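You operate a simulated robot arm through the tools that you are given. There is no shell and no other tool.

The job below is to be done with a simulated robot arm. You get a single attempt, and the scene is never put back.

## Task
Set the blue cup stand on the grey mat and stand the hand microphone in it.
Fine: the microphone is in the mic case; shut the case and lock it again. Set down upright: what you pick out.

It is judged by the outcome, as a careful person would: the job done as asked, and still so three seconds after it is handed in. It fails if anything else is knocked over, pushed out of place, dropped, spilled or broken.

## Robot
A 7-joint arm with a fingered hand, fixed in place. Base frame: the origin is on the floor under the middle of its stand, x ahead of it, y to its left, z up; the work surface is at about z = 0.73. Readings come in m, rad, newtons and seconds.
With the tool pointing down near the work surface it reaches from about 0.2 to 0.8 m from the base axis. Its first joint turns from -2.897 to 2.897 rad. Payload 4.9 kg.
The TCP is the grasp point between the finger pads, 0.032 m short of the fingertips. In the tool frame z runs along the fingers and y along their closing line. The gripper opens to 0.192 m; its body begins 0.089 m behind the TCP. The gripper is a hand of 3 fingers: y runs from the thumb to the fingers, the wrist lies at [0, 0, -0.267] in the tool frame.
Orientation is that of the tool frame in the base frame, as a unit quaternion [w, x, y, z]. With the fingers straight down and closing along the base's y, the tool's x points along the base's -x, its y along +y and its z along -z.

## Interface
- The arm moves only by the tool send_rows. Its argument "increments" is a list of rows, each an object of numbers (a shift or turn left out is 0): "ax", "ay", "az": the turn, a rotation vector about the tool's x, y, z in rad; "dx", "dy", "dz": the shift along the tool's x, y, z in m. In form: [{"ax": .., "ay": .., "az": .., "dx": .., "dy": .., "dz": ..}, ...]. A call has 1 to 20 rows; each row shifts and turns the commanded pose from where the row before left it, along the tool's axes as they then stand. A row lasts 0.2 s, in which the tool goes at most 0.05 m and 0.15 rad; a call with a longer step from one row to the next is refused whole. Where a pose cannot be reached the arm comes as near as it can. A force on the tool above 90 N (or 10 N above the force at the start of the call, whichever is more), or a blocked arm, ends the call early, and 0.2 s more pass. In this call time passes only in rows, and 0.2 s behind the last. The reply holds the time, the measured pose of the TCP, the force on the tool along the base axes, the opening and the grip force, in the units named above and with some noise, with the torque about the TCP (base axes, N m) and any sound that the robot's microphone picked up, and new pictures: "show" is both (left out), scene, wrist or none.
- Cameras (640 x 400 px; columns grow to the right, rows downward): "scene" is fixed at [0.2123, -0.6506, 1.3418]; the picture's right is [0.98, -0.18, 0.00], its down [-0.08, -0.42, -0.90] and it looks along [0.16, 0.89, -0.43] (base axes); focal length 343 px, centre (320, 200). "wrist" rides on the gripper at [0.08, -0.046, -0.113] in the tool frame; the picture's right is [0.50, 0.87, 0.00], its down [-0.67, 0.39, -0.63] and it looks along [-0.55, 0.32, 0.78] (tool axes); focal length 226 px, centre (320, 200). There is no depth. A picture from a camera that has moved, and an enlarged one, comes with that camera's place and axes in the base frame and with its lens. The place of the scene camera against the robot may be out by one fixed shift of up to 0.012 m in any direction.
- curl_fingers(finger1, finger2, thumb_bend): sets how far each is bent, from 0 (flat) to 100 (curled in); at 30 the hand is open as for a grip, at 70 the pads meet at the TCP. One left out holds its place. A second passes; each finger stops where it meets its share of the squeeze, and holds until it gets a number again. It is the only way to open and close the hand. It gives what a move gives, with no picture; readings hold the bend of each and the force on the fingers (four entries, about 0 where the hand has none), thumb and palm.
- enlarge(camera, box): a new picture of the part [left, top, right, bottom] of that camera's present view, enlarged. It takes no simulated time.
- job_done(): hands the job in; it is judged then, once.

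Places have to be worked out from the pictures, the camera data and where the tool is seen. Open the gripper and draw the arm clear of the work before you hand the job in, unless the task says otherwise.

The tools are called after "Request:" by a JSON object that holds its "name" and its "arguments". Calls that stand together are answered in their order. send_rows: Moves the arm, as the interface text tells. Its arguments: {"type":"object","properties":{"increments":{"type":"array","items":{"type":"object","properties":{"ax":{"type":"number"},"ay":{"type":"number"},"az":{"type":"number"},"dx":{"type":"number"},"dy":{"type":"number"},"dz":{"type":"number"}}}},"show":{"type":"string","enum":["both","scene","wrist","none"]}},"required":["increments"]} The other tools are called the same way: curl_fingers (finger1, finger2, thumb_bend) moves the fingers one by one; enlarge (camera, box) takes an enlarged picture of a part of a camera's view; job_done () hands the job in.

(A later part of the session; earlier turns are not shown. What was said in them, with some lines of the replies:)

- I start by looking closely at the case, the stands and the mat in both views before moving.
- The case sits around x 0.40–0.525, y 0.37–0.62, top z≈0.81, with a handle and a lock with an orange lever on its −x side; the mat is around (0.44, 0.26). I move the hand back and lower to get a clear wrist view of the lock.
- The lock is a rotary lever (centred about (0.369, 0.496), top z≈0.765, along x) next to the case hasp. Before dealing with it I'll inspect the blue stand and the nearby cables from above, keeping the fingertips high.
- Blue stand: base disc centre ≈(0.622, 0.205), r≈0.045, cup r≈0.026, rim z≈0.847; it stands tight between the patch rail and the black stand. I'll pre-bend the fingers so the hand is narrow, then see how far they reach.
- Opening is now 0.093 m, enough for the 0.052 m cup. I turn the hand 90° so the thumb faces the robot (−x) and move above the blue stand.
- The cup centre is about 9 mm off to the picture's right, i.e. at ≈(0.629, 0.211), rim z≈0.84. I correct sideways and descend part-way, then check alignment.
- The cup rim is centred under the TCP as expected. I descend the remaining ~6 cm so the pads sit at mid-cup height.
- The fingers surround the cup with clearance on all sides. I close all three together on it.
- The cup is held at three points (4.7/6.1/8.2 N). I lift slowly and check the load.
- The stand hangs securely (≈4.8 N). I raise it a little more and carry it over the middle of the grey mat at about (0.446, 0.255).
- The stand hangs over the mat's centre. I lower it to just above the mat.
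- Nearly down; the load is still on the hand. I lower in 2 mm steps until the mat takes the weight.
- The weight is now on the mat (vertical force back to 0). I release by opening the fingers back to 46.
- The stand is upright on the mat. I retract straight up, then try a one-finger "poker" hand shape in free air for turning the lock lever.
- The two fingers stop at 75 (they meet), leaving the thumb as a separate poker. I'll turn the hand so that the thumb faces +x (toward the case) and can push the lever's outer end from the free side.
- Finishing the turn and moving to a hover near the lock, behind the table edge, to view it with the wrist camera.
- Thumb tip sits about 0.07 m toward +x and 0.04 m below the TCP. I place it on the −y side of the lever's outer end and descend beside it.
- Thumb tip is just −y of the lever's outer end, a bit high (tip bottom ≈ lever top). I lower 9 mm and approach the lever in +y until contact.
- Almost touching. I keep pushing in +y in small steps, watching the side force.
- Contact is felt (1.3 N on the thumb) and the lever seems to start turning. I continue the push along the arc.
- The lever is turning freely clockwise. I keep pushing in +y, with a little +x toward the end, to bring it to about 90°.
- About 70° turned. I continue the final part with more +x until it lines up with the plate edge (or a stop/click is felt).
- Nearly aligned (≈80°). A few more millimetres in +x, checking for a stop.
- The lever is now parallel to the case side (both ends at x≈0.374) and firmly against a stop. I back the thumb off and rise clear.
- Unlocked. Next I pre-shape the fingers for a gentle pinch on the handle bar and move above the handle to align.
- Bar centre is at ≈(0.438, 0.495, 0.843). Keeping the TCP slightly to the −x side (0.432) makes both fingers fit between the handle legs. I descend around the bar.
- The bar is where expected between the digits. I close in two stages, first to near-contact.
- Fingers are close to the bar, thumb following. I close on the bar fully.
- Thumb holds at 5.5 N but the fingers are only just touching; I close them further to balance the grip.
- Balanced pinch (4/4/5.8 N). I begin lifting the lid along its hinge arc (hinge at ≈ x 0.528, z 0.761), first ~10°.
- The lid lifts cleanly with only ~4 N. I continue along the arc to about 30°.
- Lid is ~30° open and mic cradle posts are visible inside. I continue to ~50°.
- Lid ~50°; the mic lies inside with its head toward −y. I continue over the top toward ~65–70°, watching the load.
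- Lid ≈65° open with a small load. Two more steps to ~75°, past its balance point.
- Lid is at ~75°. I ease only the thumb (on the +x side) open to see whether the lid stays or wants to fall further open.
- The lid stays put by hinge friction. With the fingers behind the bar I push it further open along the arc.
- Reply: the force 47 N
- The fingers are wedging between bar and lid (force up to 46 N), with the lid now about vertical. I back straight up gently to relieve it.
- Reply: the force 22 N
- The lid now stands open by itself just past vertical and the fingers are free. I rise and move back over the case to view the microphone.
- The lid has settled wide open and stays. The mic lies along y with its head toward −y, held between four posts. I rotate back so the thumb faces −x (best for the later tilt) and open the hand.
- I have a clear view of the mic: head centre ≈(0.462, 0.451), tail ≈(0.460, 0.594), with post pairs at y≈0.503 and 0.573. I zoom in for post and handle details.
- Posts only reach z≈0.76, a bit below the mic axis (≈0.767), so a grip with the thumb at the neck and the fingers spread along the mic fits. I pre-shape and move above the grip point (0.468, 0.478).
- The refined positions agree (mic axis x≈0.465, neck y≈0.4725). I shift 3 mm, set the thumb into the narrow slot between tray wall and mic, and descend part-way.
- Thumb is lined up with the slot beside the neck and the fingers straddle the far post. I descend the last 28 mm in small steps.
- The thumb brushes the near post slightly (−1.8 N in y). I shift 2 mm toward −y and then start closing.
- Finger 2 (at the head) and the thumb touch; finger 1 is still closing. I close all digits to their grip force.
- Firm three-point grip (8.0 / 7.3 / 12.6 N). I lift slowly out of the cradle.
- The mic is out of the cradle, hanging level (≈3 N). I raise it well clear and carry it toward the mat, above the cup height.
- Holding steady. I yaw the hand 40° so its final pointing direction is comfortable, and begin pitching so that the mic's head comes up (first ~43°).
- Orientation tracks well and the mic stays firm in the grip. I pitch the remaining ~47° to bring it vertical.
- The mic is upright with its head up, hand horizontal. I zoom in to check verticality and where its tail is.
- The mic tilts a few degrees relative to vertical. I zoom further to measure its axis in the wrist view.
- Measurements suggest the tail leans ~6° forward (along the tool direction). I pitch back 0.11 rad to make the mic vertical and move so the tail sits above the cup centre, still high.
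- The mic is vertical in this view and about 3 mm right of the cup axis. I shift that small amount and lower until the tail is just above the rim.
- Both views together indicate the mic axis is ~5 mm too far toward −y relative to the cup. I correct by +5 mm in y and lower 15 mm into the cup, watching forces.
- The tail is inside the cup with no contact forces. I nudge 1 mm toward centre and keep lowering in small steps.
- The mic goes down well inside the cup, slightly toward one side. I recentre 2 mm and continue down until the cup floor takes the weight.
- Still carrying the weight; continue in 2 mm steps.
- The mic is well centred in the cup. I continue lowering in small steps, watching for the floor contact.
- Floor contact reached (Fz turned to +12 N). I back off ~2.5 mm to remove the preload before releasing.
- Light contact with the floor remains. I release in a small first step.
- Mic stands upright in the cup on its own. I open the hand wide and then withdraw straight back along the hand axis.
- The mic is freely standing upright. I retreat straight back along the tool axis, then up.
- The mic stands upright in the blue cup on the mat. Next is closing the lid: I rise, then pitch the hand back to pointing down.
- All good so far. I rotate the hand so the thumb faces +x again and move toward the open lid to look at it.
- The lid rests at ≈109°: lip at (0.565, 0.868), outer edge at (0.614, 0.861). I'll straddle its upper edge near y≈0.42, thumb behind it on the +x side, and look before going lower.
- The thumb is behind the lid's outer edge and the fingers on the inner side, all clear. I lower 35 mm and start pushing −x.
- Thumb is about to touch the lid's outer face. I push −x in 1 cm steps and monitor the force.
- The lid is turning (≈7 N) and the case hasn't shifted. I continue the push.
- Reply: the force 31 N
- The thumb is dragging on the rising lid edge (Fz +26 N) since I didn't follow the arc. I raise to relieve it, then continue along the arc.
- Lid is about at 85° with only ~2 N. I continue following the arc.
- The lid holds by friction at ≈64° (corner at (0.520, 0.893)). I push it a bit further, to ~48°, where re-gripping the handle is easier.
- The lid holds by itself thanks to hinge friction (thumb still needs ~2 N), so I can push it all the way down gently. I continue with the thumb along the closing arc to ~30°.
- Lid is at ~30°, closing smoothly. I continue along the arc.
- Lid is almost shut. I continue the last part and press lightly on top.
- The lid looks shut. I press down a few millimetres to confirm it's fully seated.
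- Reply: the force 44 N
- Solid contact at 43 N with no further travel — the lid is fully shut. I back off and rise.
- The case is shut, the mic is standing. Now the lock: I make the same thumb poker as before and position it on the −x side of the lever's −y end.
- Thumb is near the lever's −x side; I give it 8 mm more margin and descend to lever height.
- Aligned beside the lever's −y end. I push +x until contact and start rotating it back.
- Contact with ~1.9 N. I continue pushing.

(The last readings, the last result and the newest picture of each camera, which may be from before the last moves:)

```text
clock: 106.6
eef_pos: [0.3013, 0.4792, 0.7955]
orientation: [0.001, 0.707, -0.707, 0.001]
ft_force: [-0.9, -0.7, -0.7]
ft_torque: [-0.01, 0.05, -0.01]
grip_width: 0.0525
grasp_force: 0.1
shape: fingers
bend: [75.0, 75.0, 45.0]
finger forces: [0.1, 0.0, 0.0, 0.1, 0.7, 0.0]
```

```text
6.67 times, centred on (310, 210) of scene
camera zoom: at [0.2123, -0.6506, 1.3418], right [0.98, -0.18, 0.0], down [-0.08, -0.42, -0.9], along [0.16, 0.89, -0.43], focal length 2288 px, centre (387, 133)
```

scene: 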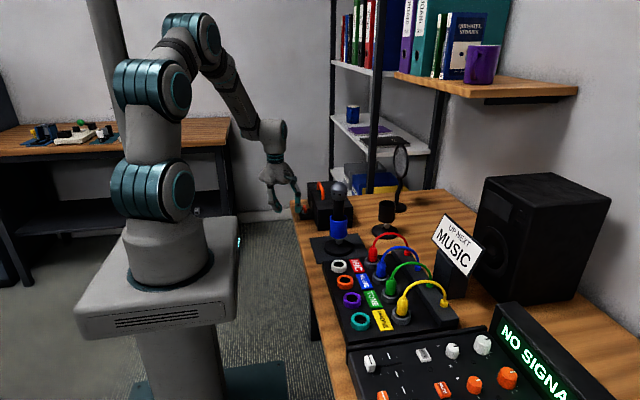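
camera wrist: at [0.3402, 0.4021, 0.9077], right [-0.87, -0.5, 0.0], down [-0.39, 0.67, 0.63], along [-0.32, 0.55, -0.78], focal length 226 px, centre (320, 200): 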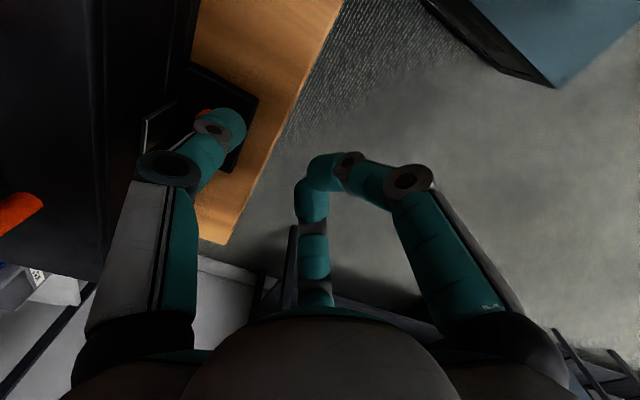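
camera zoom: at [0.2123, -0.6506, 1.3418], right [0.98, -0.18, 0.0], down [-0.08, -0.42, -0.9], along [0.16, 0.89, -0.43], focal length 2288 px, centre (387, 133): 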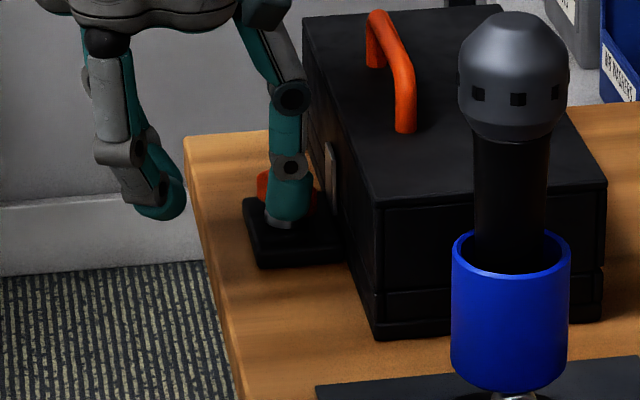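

The lever has turned to ≈63°. To finish without getting near the case wall, I lift off, go around to the +y side and push the lever's outer end toward −y.

Request:
{"name": "send_rows", "arguments": {"increments": [{"dx": 0.004, "dy": 0.004}, {"dz": -0.025}, {"dz": -0.025}, {"dx": -0.03, "dy": 0.001}, {"dx": -0.03, "dy": 0.001}]}}

Request:
{"name": "enlarge", "arguments": {"camera": "wrist", "box": [120, 0, 320, 180]}}

Request:
{"name": "enlarge", "arguments": {"camera": "scene", "box": [280, 180, 340, 240]}}

```text
clock: 107.8
eef_pos: [0.2949, 0.5367, 0.8425]
orientation: [0.0, 0.707, -0.707, 0.0]
ft_force: [1.0, 0.5, 0.1]
ft_torque: [-0.05, -0.03, 0.0]
grip_width: 0.0533
grasp_force: 0.2
shape: fingers
bend: [75.0, 75.0, 45.0]
finger forces: [0.0, 0.0, 0.0, 0.0, 0.1, 0.1]
camera wrist: at [0.3422, 0.4568, 0.9555], right [-0.87, -0.5, 0.0], down [-0.39, 0.67, 0.63], along [-0.32, 0.55, -0.78], focal length 226 px, centre (320, 200)
```

scene: 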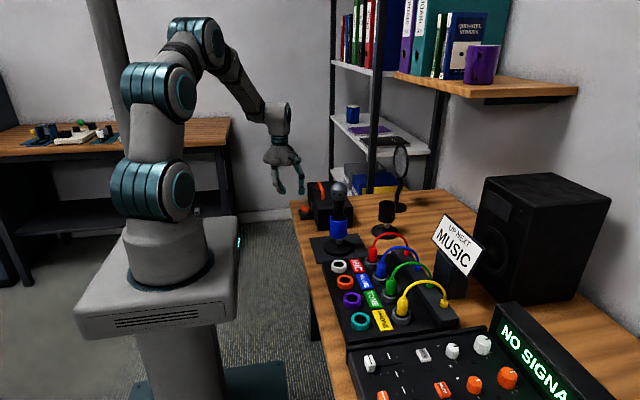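
wrist: 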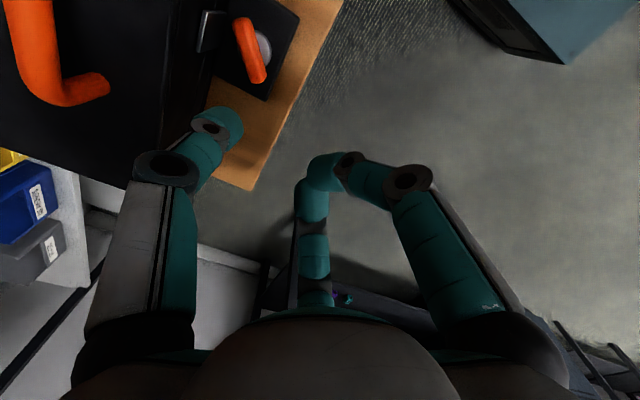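

```text
2.22 times, centred on (220, 90) of wrist
camera zoom: at [0.3422, 0.4568, 0.9555], right [-0.87, -0.5, 0.0], down [-0.39, 0.67, 0.63], along [-0.32, 0.55, -0.78], focal length 502 px, centre (542, 444)
```

zoom: 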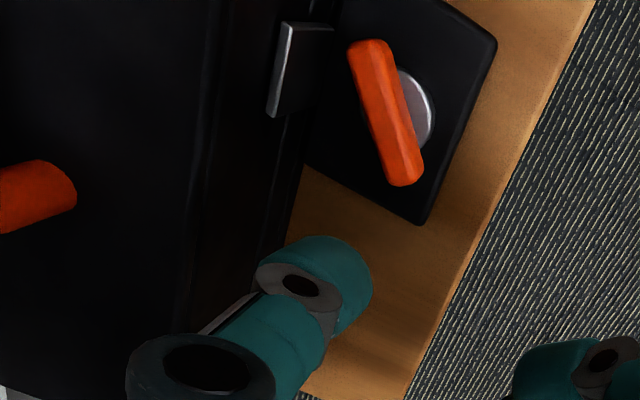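

```text
6.67 times, centred on (310, 210) of scene
camera zoom: at [0.2123, -0.6506, 1.3418], right [0.98, -0.18, 0.0], down [-0.08, -0.42, -0.9], along [0.16, 0.89, -0.43], focal length 2288 px, centre (387, 133)
```

zoom: 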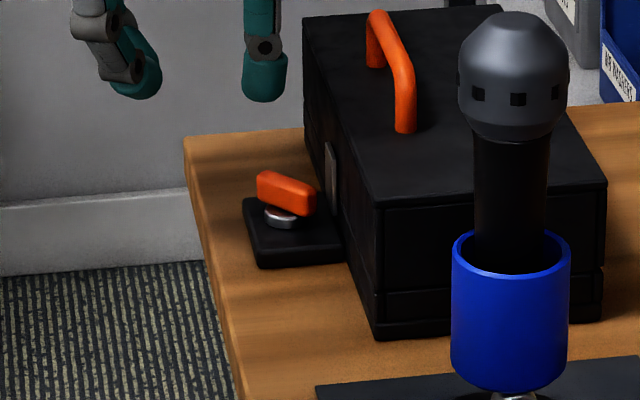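

The lever is at ≈40° of its way back (outer end at (0.364, 0.511)). I position the thumb on its +y/+x side and push it −y then −x to complete the turn.

Request:
{"name": "send_rows", "arguments": {"increments": [{"dy": -0.0095}, {"dz": 0.025}, {"dz": 0.022}, {"dx": 0.005}, {"dx": 0.004}]}}

Request:
{"name": "enlarge", "arguments": {"camera": "wrist", "box": [120, 0, 320, 180]}}

Request:
{"name": "enlarge", "arguments": {"camera": "scene", "box": [280, 180, 340, 240]}}

```text
clock: 109.0
eef_pos: [0.3048, 0.5283, 0.7971]
orientation: [0.001, 0.707, -0.707, 0.0]
ft_force: [-0.1, -0.3, 0.8]
ft_torque: [-0.01, 0.0, 0.0]
grip_width: 0.0536
grasp_force: 0.0
shape: fingers
bend: [75.0, 75.0, 45.0]
finger forces: [0.0, 0.0, 0.0, 0.0, 0.0, 0.1]
camera wrist: at [0.3518, 0.4472, 0.9098], right [-0.87, -0.5, 0.0], down [-0.39, 0.67, 0.63], along [-0.32, 0.55, -0.78], focal length 226 px, centre (320, 200)
```

scene: 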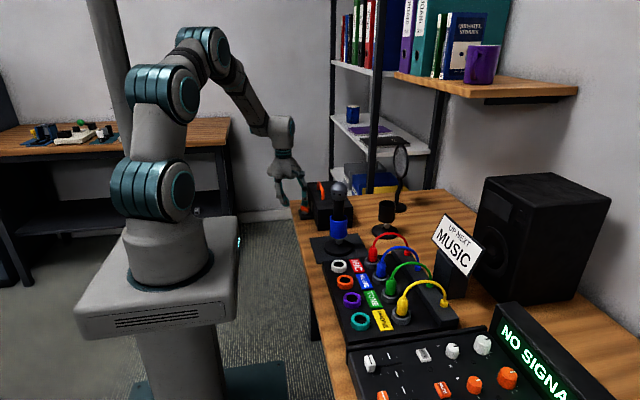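
wrist: 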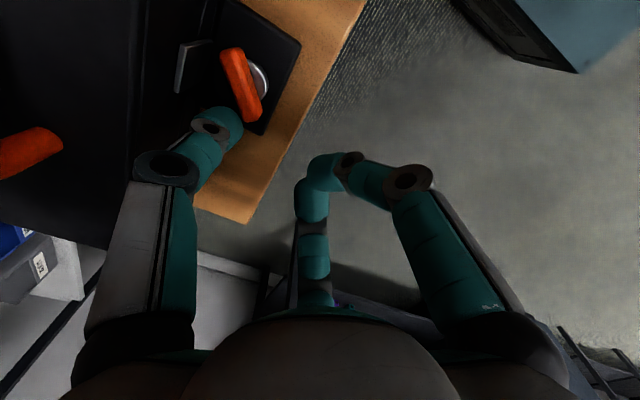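

```text
2.22 times, centred on (220, 90) of wrist
camera zoom: at [0.3518, 0.4472, 0.9098], right [-0.87, -0.5, 0.0], down [-0.39, 0.67, 0.63], along [-0.32, 0.55, -0.78], focal length 502 px, centre (542, 444)
```

zoom: 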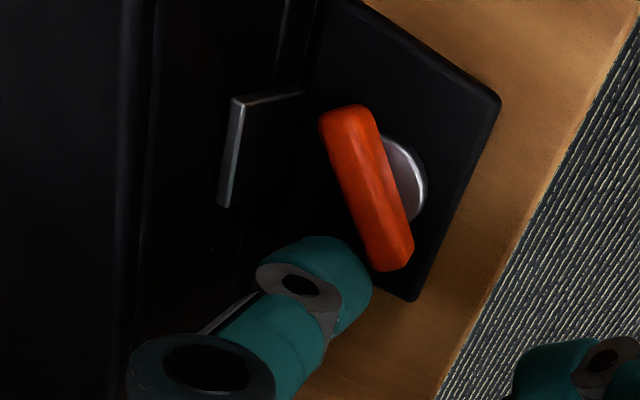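

```text
6.67 times, centred on (310, 210) of scene
camera zoom: at [0.2123, -0.6506, 1.3418], right [0.98, -0.18, 0.0], down [-0.08, -0.42, -0.9], along [0.16, 0.89, -0.43], focal length 2288 px, centre (387, 133)
```

zoom: 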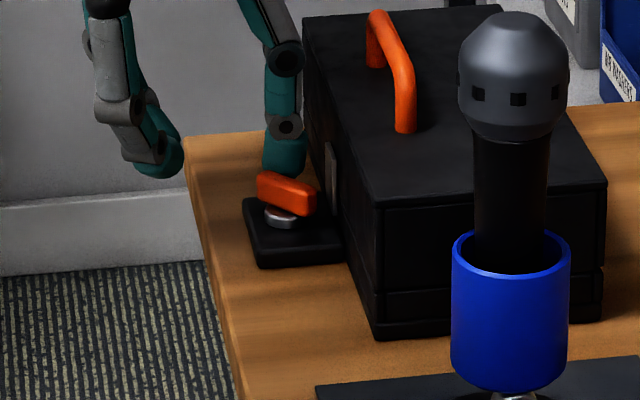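

Thumb sits just on the far side of the outer end. I now push −y/−x along the lever's arc.

Request:
{"name": "send_rows", "arguments": {"increments": [{"dx": 0.003}, {"dy": 0.003, "dx": 0.0015}, {"dy": 0.003, "dx": 0.0015}, {"dy": 0.003, "dx": 0.001}], "show": "wrist"}}

Request:
{"name": "enlarge", "arguments": {"camera": "wrist", "box": [120, 0, 320, 180]}}

```text
clock: 110.0
eef_pos: [0.2958, 0.5201, 0.7994]
orientation: [0.0, -0.707, 0.707, 0.0]
ft_force: [0.8, -0.5, 0.9]
ft_torque: [0.02, 0.01, 0.04]
grip_width: 0.0542
grasp_force: 0.6
shape: fingers
bend: [75.0, 75.0, 45.0]
finger forces: [0.0, 0.0, 0.1, 0.0, 0.6, 0.0]
camera wrist: at [0.3423, 0.4406, 0.9115], right [-0.87, -0.5, 0.0], down [-0.39, 0.67, 0.63], along [-0.32, 0.55, -0.78], focal length 226 px, centre (320, 200)
```

wrist: 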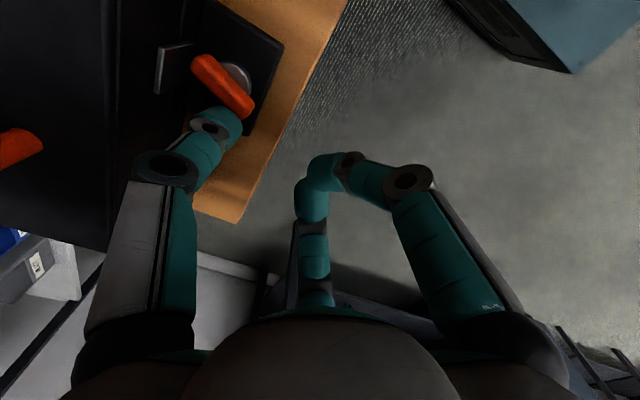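

```text
2.22 times, centred on (220, 90) of wrist
camera zoom: at [0.3423, 0.4406, 0.9115], right [-0.87, -0.5, 0.0], down [-0.39, 0.67, 0.63], along [-0.32, 0.55, -0.78], focal length 502 px, centre (542, 444)
```

zoom: 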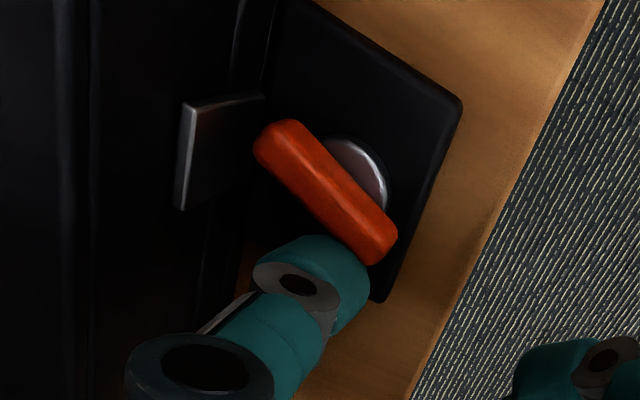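

Lever is at ≈67°. I keep pushing the last ~20°.

Request:
{"name": "send_rows", "arguments": {"increments": [{"dy": 0.002, "dx": 0.002}, {"dy": 0.002, "dx": 0.002}, {"dy": 0.001, "dx": 0.002}], "show": "wrist"}}

Request:
{"name": "enlarge", "arguments": {"camera": "wrist", "box": [120, 0, 320, 180]}}

```text
clock: 110.8
eef_pos: [0.2894, 0.514, 0.8004]
orientation: [0.0, 0.708, -0.707, 0.0]
ft_force: [1.6, 2.1, 0.2]
ft_torque: [0.09, 0.01, 0.09]
grip_width: 0.0541
grasp_force: 0.8
shape: fingers
bend: [75.0, 75.0, 45.0]
finger forces: [0.0, 0.0, 0.1, 0.1, 1.8, 0.0]
camera wrist: at [0.3372, 0.4348, 0.9114], right [-0.87, -0.5, 0.0], down [-0.39, 0.67, 0.63], along [-0.32, 0.55, -0.77], focal length 226 px, centre (320, 200)
```

wrist: 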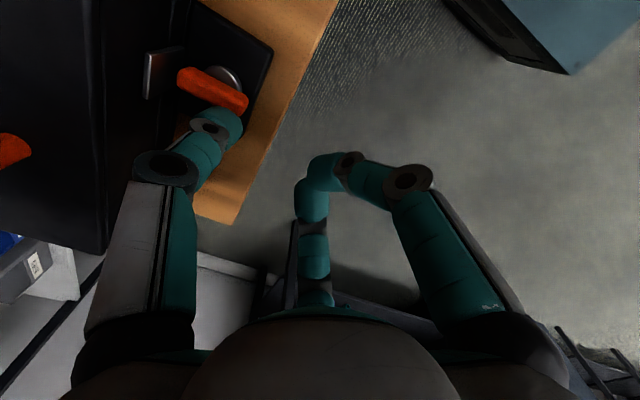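

```text
2.22 times, centred on (220, 90) of wrist
camera zoom: at [0.3372, 0.4348, 0.9114], right [-0.87, -0.5, 0.0], down [-0.39, 0.67, 0.63], along [-0.32, 0.55, -0.77], focal length 502 px, centre (542, 444)
```

zoom: 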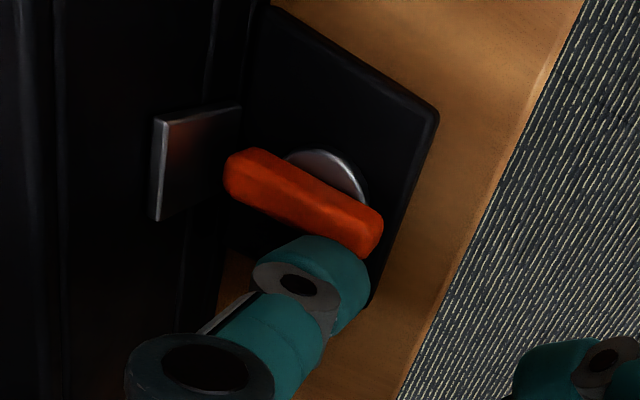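

The lever looks aligned with x again. I push a little further to make sure it reaches its locked stop.

Request:
{"name": "send_rows", "arguments": {"increments": [{"dx": 0.002}, {"dx": 0.002}], "show": "wrist"}}

Request:
{"name": "enlarge", "arguments": {"camera": "wrist", "box": [120, 0, 320, 180]}}

```text
clock: 111.4
eef_pos: [0.2917, 0.5121, 0.7986]
orientation: [-0.003, 0.708, -0.706, -0.001]
ft_force: [0.1, 16.4, -4.1]
ft_torque: [0.56, 0.25, 1.14]
grip_width: 0.054
grasp_force: 8.0
shape: fingers
bend: [75.0, 75.0, 45.0]
finger forces: [0.0, 0.1, 0.0, 0.0, 15.7, 0.0]
camera wrist: at [0.337, 0.4324, 0.9119], right [-0.86, -0.5, 0.0], down [-0.39, 0.67, 0.63], along [-0.32, 0.55, -0.77], focal length 226 px, centre (320, 200)
```

wrist: 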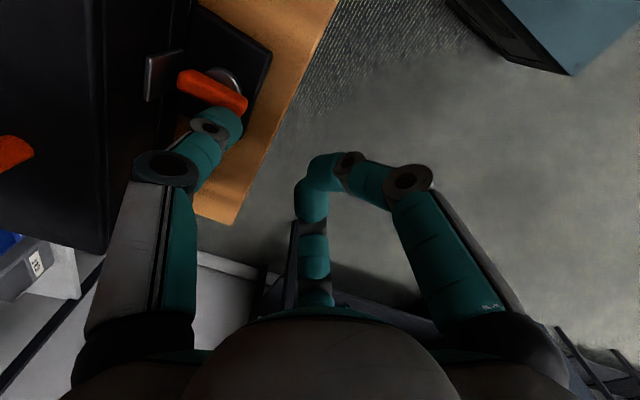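

```text
2.22 times, centred on (220, 90) of wrist
camera zoom: at [0.337, 0.4324, 0.9119], right [-0.86, -0.5, 0.0], down [-0.39, 0.67, 0.63], along [-0.32, 0.55, -0.77], focal length 502 px, centre (542, 444)
```

zoom: 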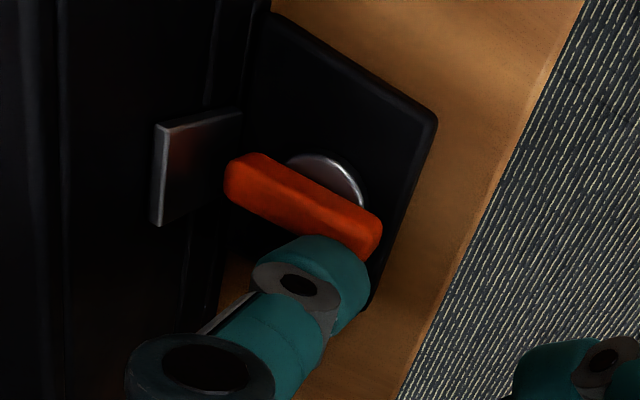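

Firm stop at 16 N: the lever is back in its original locked position. I back off in +y and rise clear.

Request:
{"name": "send_rows", "arguments": {"increments": [{"dx": -0.005}, {"dx": -0.006}, {"dz": -0.03}, {"dz": -0.04}, {"dz": -0.04}, {"dz": -0.04}]}}

Request:
{"name": "enlarge", "arguments": {"camera": "wrist", "box": [100, 0, 320, 180]}}

Request:
{"name": "enlarge", "arguments": {"camera": "scene", "box": [280, 160, 380, 260]}}

```text
clock: 112.8
eef_pos: [0.293, 0.5203, 0.9477]
orientation: [-0.001, -0.707, 0.707, 0.0]
ft_force: [0.0, 0.1, 0.1]
ft_torque: [0.03, 0.0, -0.02]
grip_width: 0.0541
grasp_force: 0.1
shape: fingers
bend: [75.0, 75.0, 45.0]
finger forces: [0.0, 0.0, 0.0, 0.0, 0.0, 0.1]
camera wrist: at [0.3393, 0.4408, 1.0602], right [-0.87, -0.5, 0.0], down [-0.39, 0.67, 0.63], along [-0.32, 0.55, -0.78], focal length 226 px, centre (320, 200)
```

scene: 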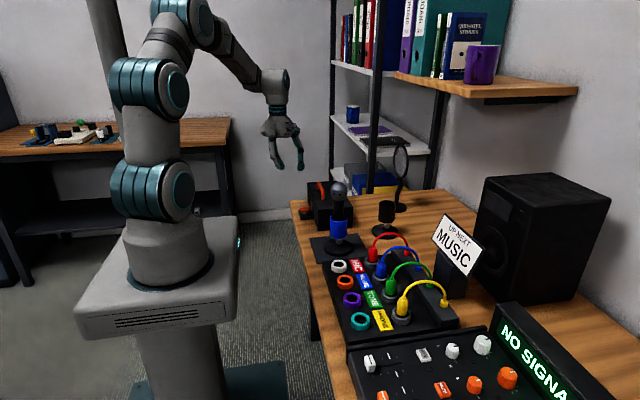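
wrist: 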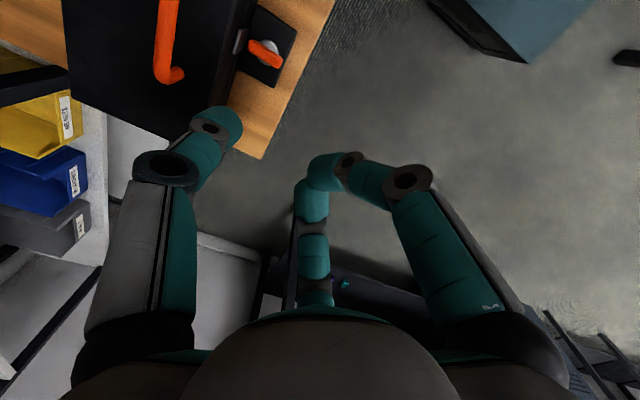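

```text
2.22 times, centred on (210, 90) of wrist
camera zoom: at [0.3393, 0.4408, 1.0602], right [-0.87, -0.5, 0.0], down [-0.39, 0.67, 0.63], along [-0.32, 0.55, -0.78], focal length 502 px, centre (564, 444)
```

zoom: 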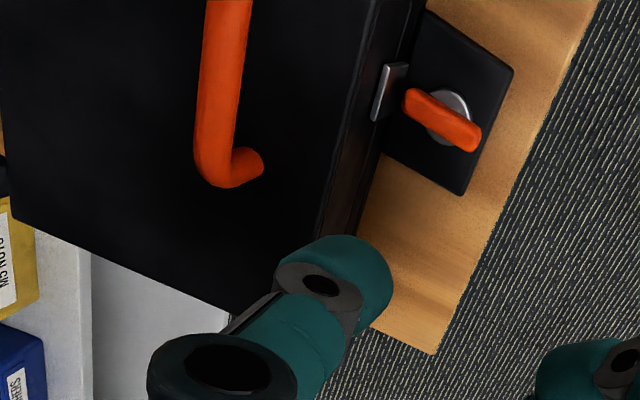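

```text
4.00 times, centred on (330, 210) of scene
camera zoom: at [0.2123, -0.6506, 1.3418], right [0.98, -0.18, 0.0], down [-0.08, -0.42, -0.9], along [0.16, 0.89, -0.43], focal length 1373 px, centre (280, 160)
```

zoom: 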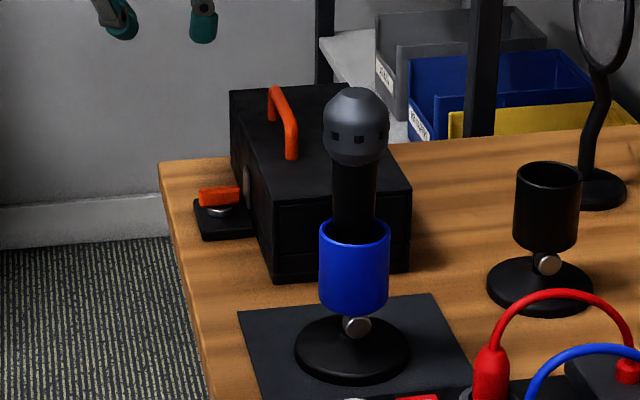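

The lid is shut, the lever is back in line as at the start, and the mic stands upright in the blue stand on the mat. I open the hand and draw the arm clear.

Request:
{"name": "send_rows", "arguments": {"increments": [{"dz": -0.04}, {"dz": -0.04}, {"dz": -0.04}, {"dz": -0.03}], "show": "none"}}

Request:
{"name": "curl_fingers", "arguments": {"finger1": 30, "finger2": 30, "thumb_bend": 30}}

Request:
{"name": "send_rows", "arguments": {"increments": [{"dz": -0.01}]}}

Request:
{"name": "enlarge", "arguments": {"camera": "scene", "box": [280, 160, 440, 290]}}

```text
clock: 113.8
eef_pos: [0.2893, 0.5201, 1.097]
orientation: [0.002, 0.708, -0.706, 0.0]
ft_force: [-0.6, -0.1, -0.1]
ft_torque: [-0.02, 0.04, -0.02]
grip_width: 0.0538
grasp_force: 0.1
shape: fingers
bend: [75.0, 75.0, 45.0]
finger forces: [0.0, 0.0, 0.0, 0.0, 0.1, 0.0]
```

```text
clock: 114.8
eef_pos: [0.2899, 0.5209, 1.0973]
orientation: [0.0, -0.707, 0.707, -0.001]
ft_force: [-0.2, -0.8, 0.1]
ft_torque: [-0.02, 0.01, 0.01]
grip_width: 0.1678
grasp_force: 0.2
shape: fingers
bend: [30.0, 30.0, 30.0]
finger forces: [0.0, 0.0, 0.0, 0.0, 0.1, 0.1]
```

```text
clock: 115.2
eef_pos: [0.2914, 0.521, 1.1081]
orientation: [0.0, 0.708, -0.707, 0.0]
ft_force: [0.2, 0.3, -0.3]
ft_torque: [-0.03, 0.0, 0.02]
grip_width: 0.1676
grasp_force: 0.0
shape: fingers
bend: [30.0, 30.0, 30.0]
finger forces: [0.0, 0.0, 0.0, 0.1, 0.0, 0.1]
camera wrist: at [0.3374, 0.4417, 1.2203], right [-0.87, -0.5, 0.0], down [-0.39, 0.67, 0.63], along [-0.32, 0.55, -0.77], focal length 226 px, centre (320, 200)
```

scene: 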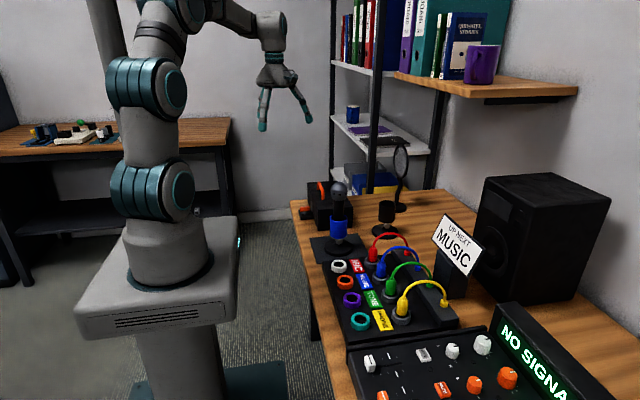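
wrist: 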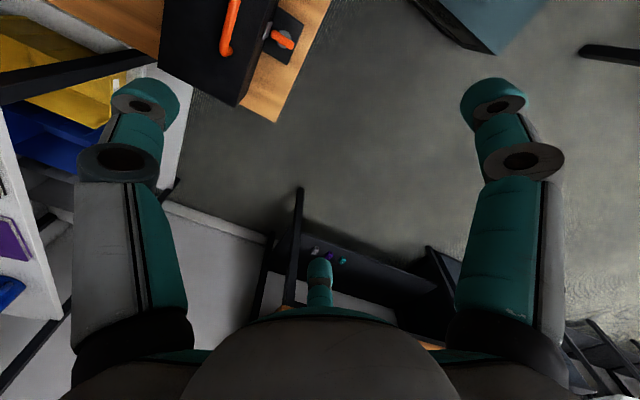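

```text
3.08 times, centred on (360, 225) of scene
camera zoom: at [0.2123, -0.6506, 1.3418], right [0.98, -0.18, 0.0], down [-0.08, -0.42, -0.9], along [0.16, 0.89, -0.43], focal length 1056 px, centre (197, 123)
```

zoom: 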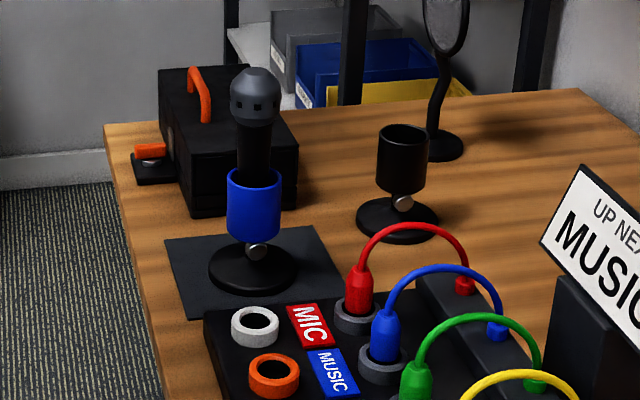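

Everything is in its final state: blue stand centred on the mat with the mic upright in it, case shut and locked, neighbouring items untouched, hand open and clear. I hand the job in.

Request:
{"name": "job_done", "arguments": {}}

```text
The job is handed in.
```

The job is finished and handed in. I don't have the verdict. The last pictures and readings showed:

- **Blue cup stand:** it sits upright near the middle of the grey mat.
- **Hand microphone:** it stands upright in the blue cup, head up. It stayed standing after I let go and drew the arm away.
- **Mic case:** the lid is shut. I pressed on it and it would not move any further. The orange lever is back in its starting position, against its stop.
- **Other items:** the black cup stand, pop filter, cables and sign looked unmoved.
- **Arm:** the hand is open and well clear of the table.

Two moments were rougher than I intended. While I was opening the lid, the fingers wedged behind the handle; forces reached about 46 N on the tool before I backed off, and the lid then swung fully open by itself. While I was closing it, the thumb dragged on the lid edge at about 26 N. I saw no damage or shift of the case afterwards.
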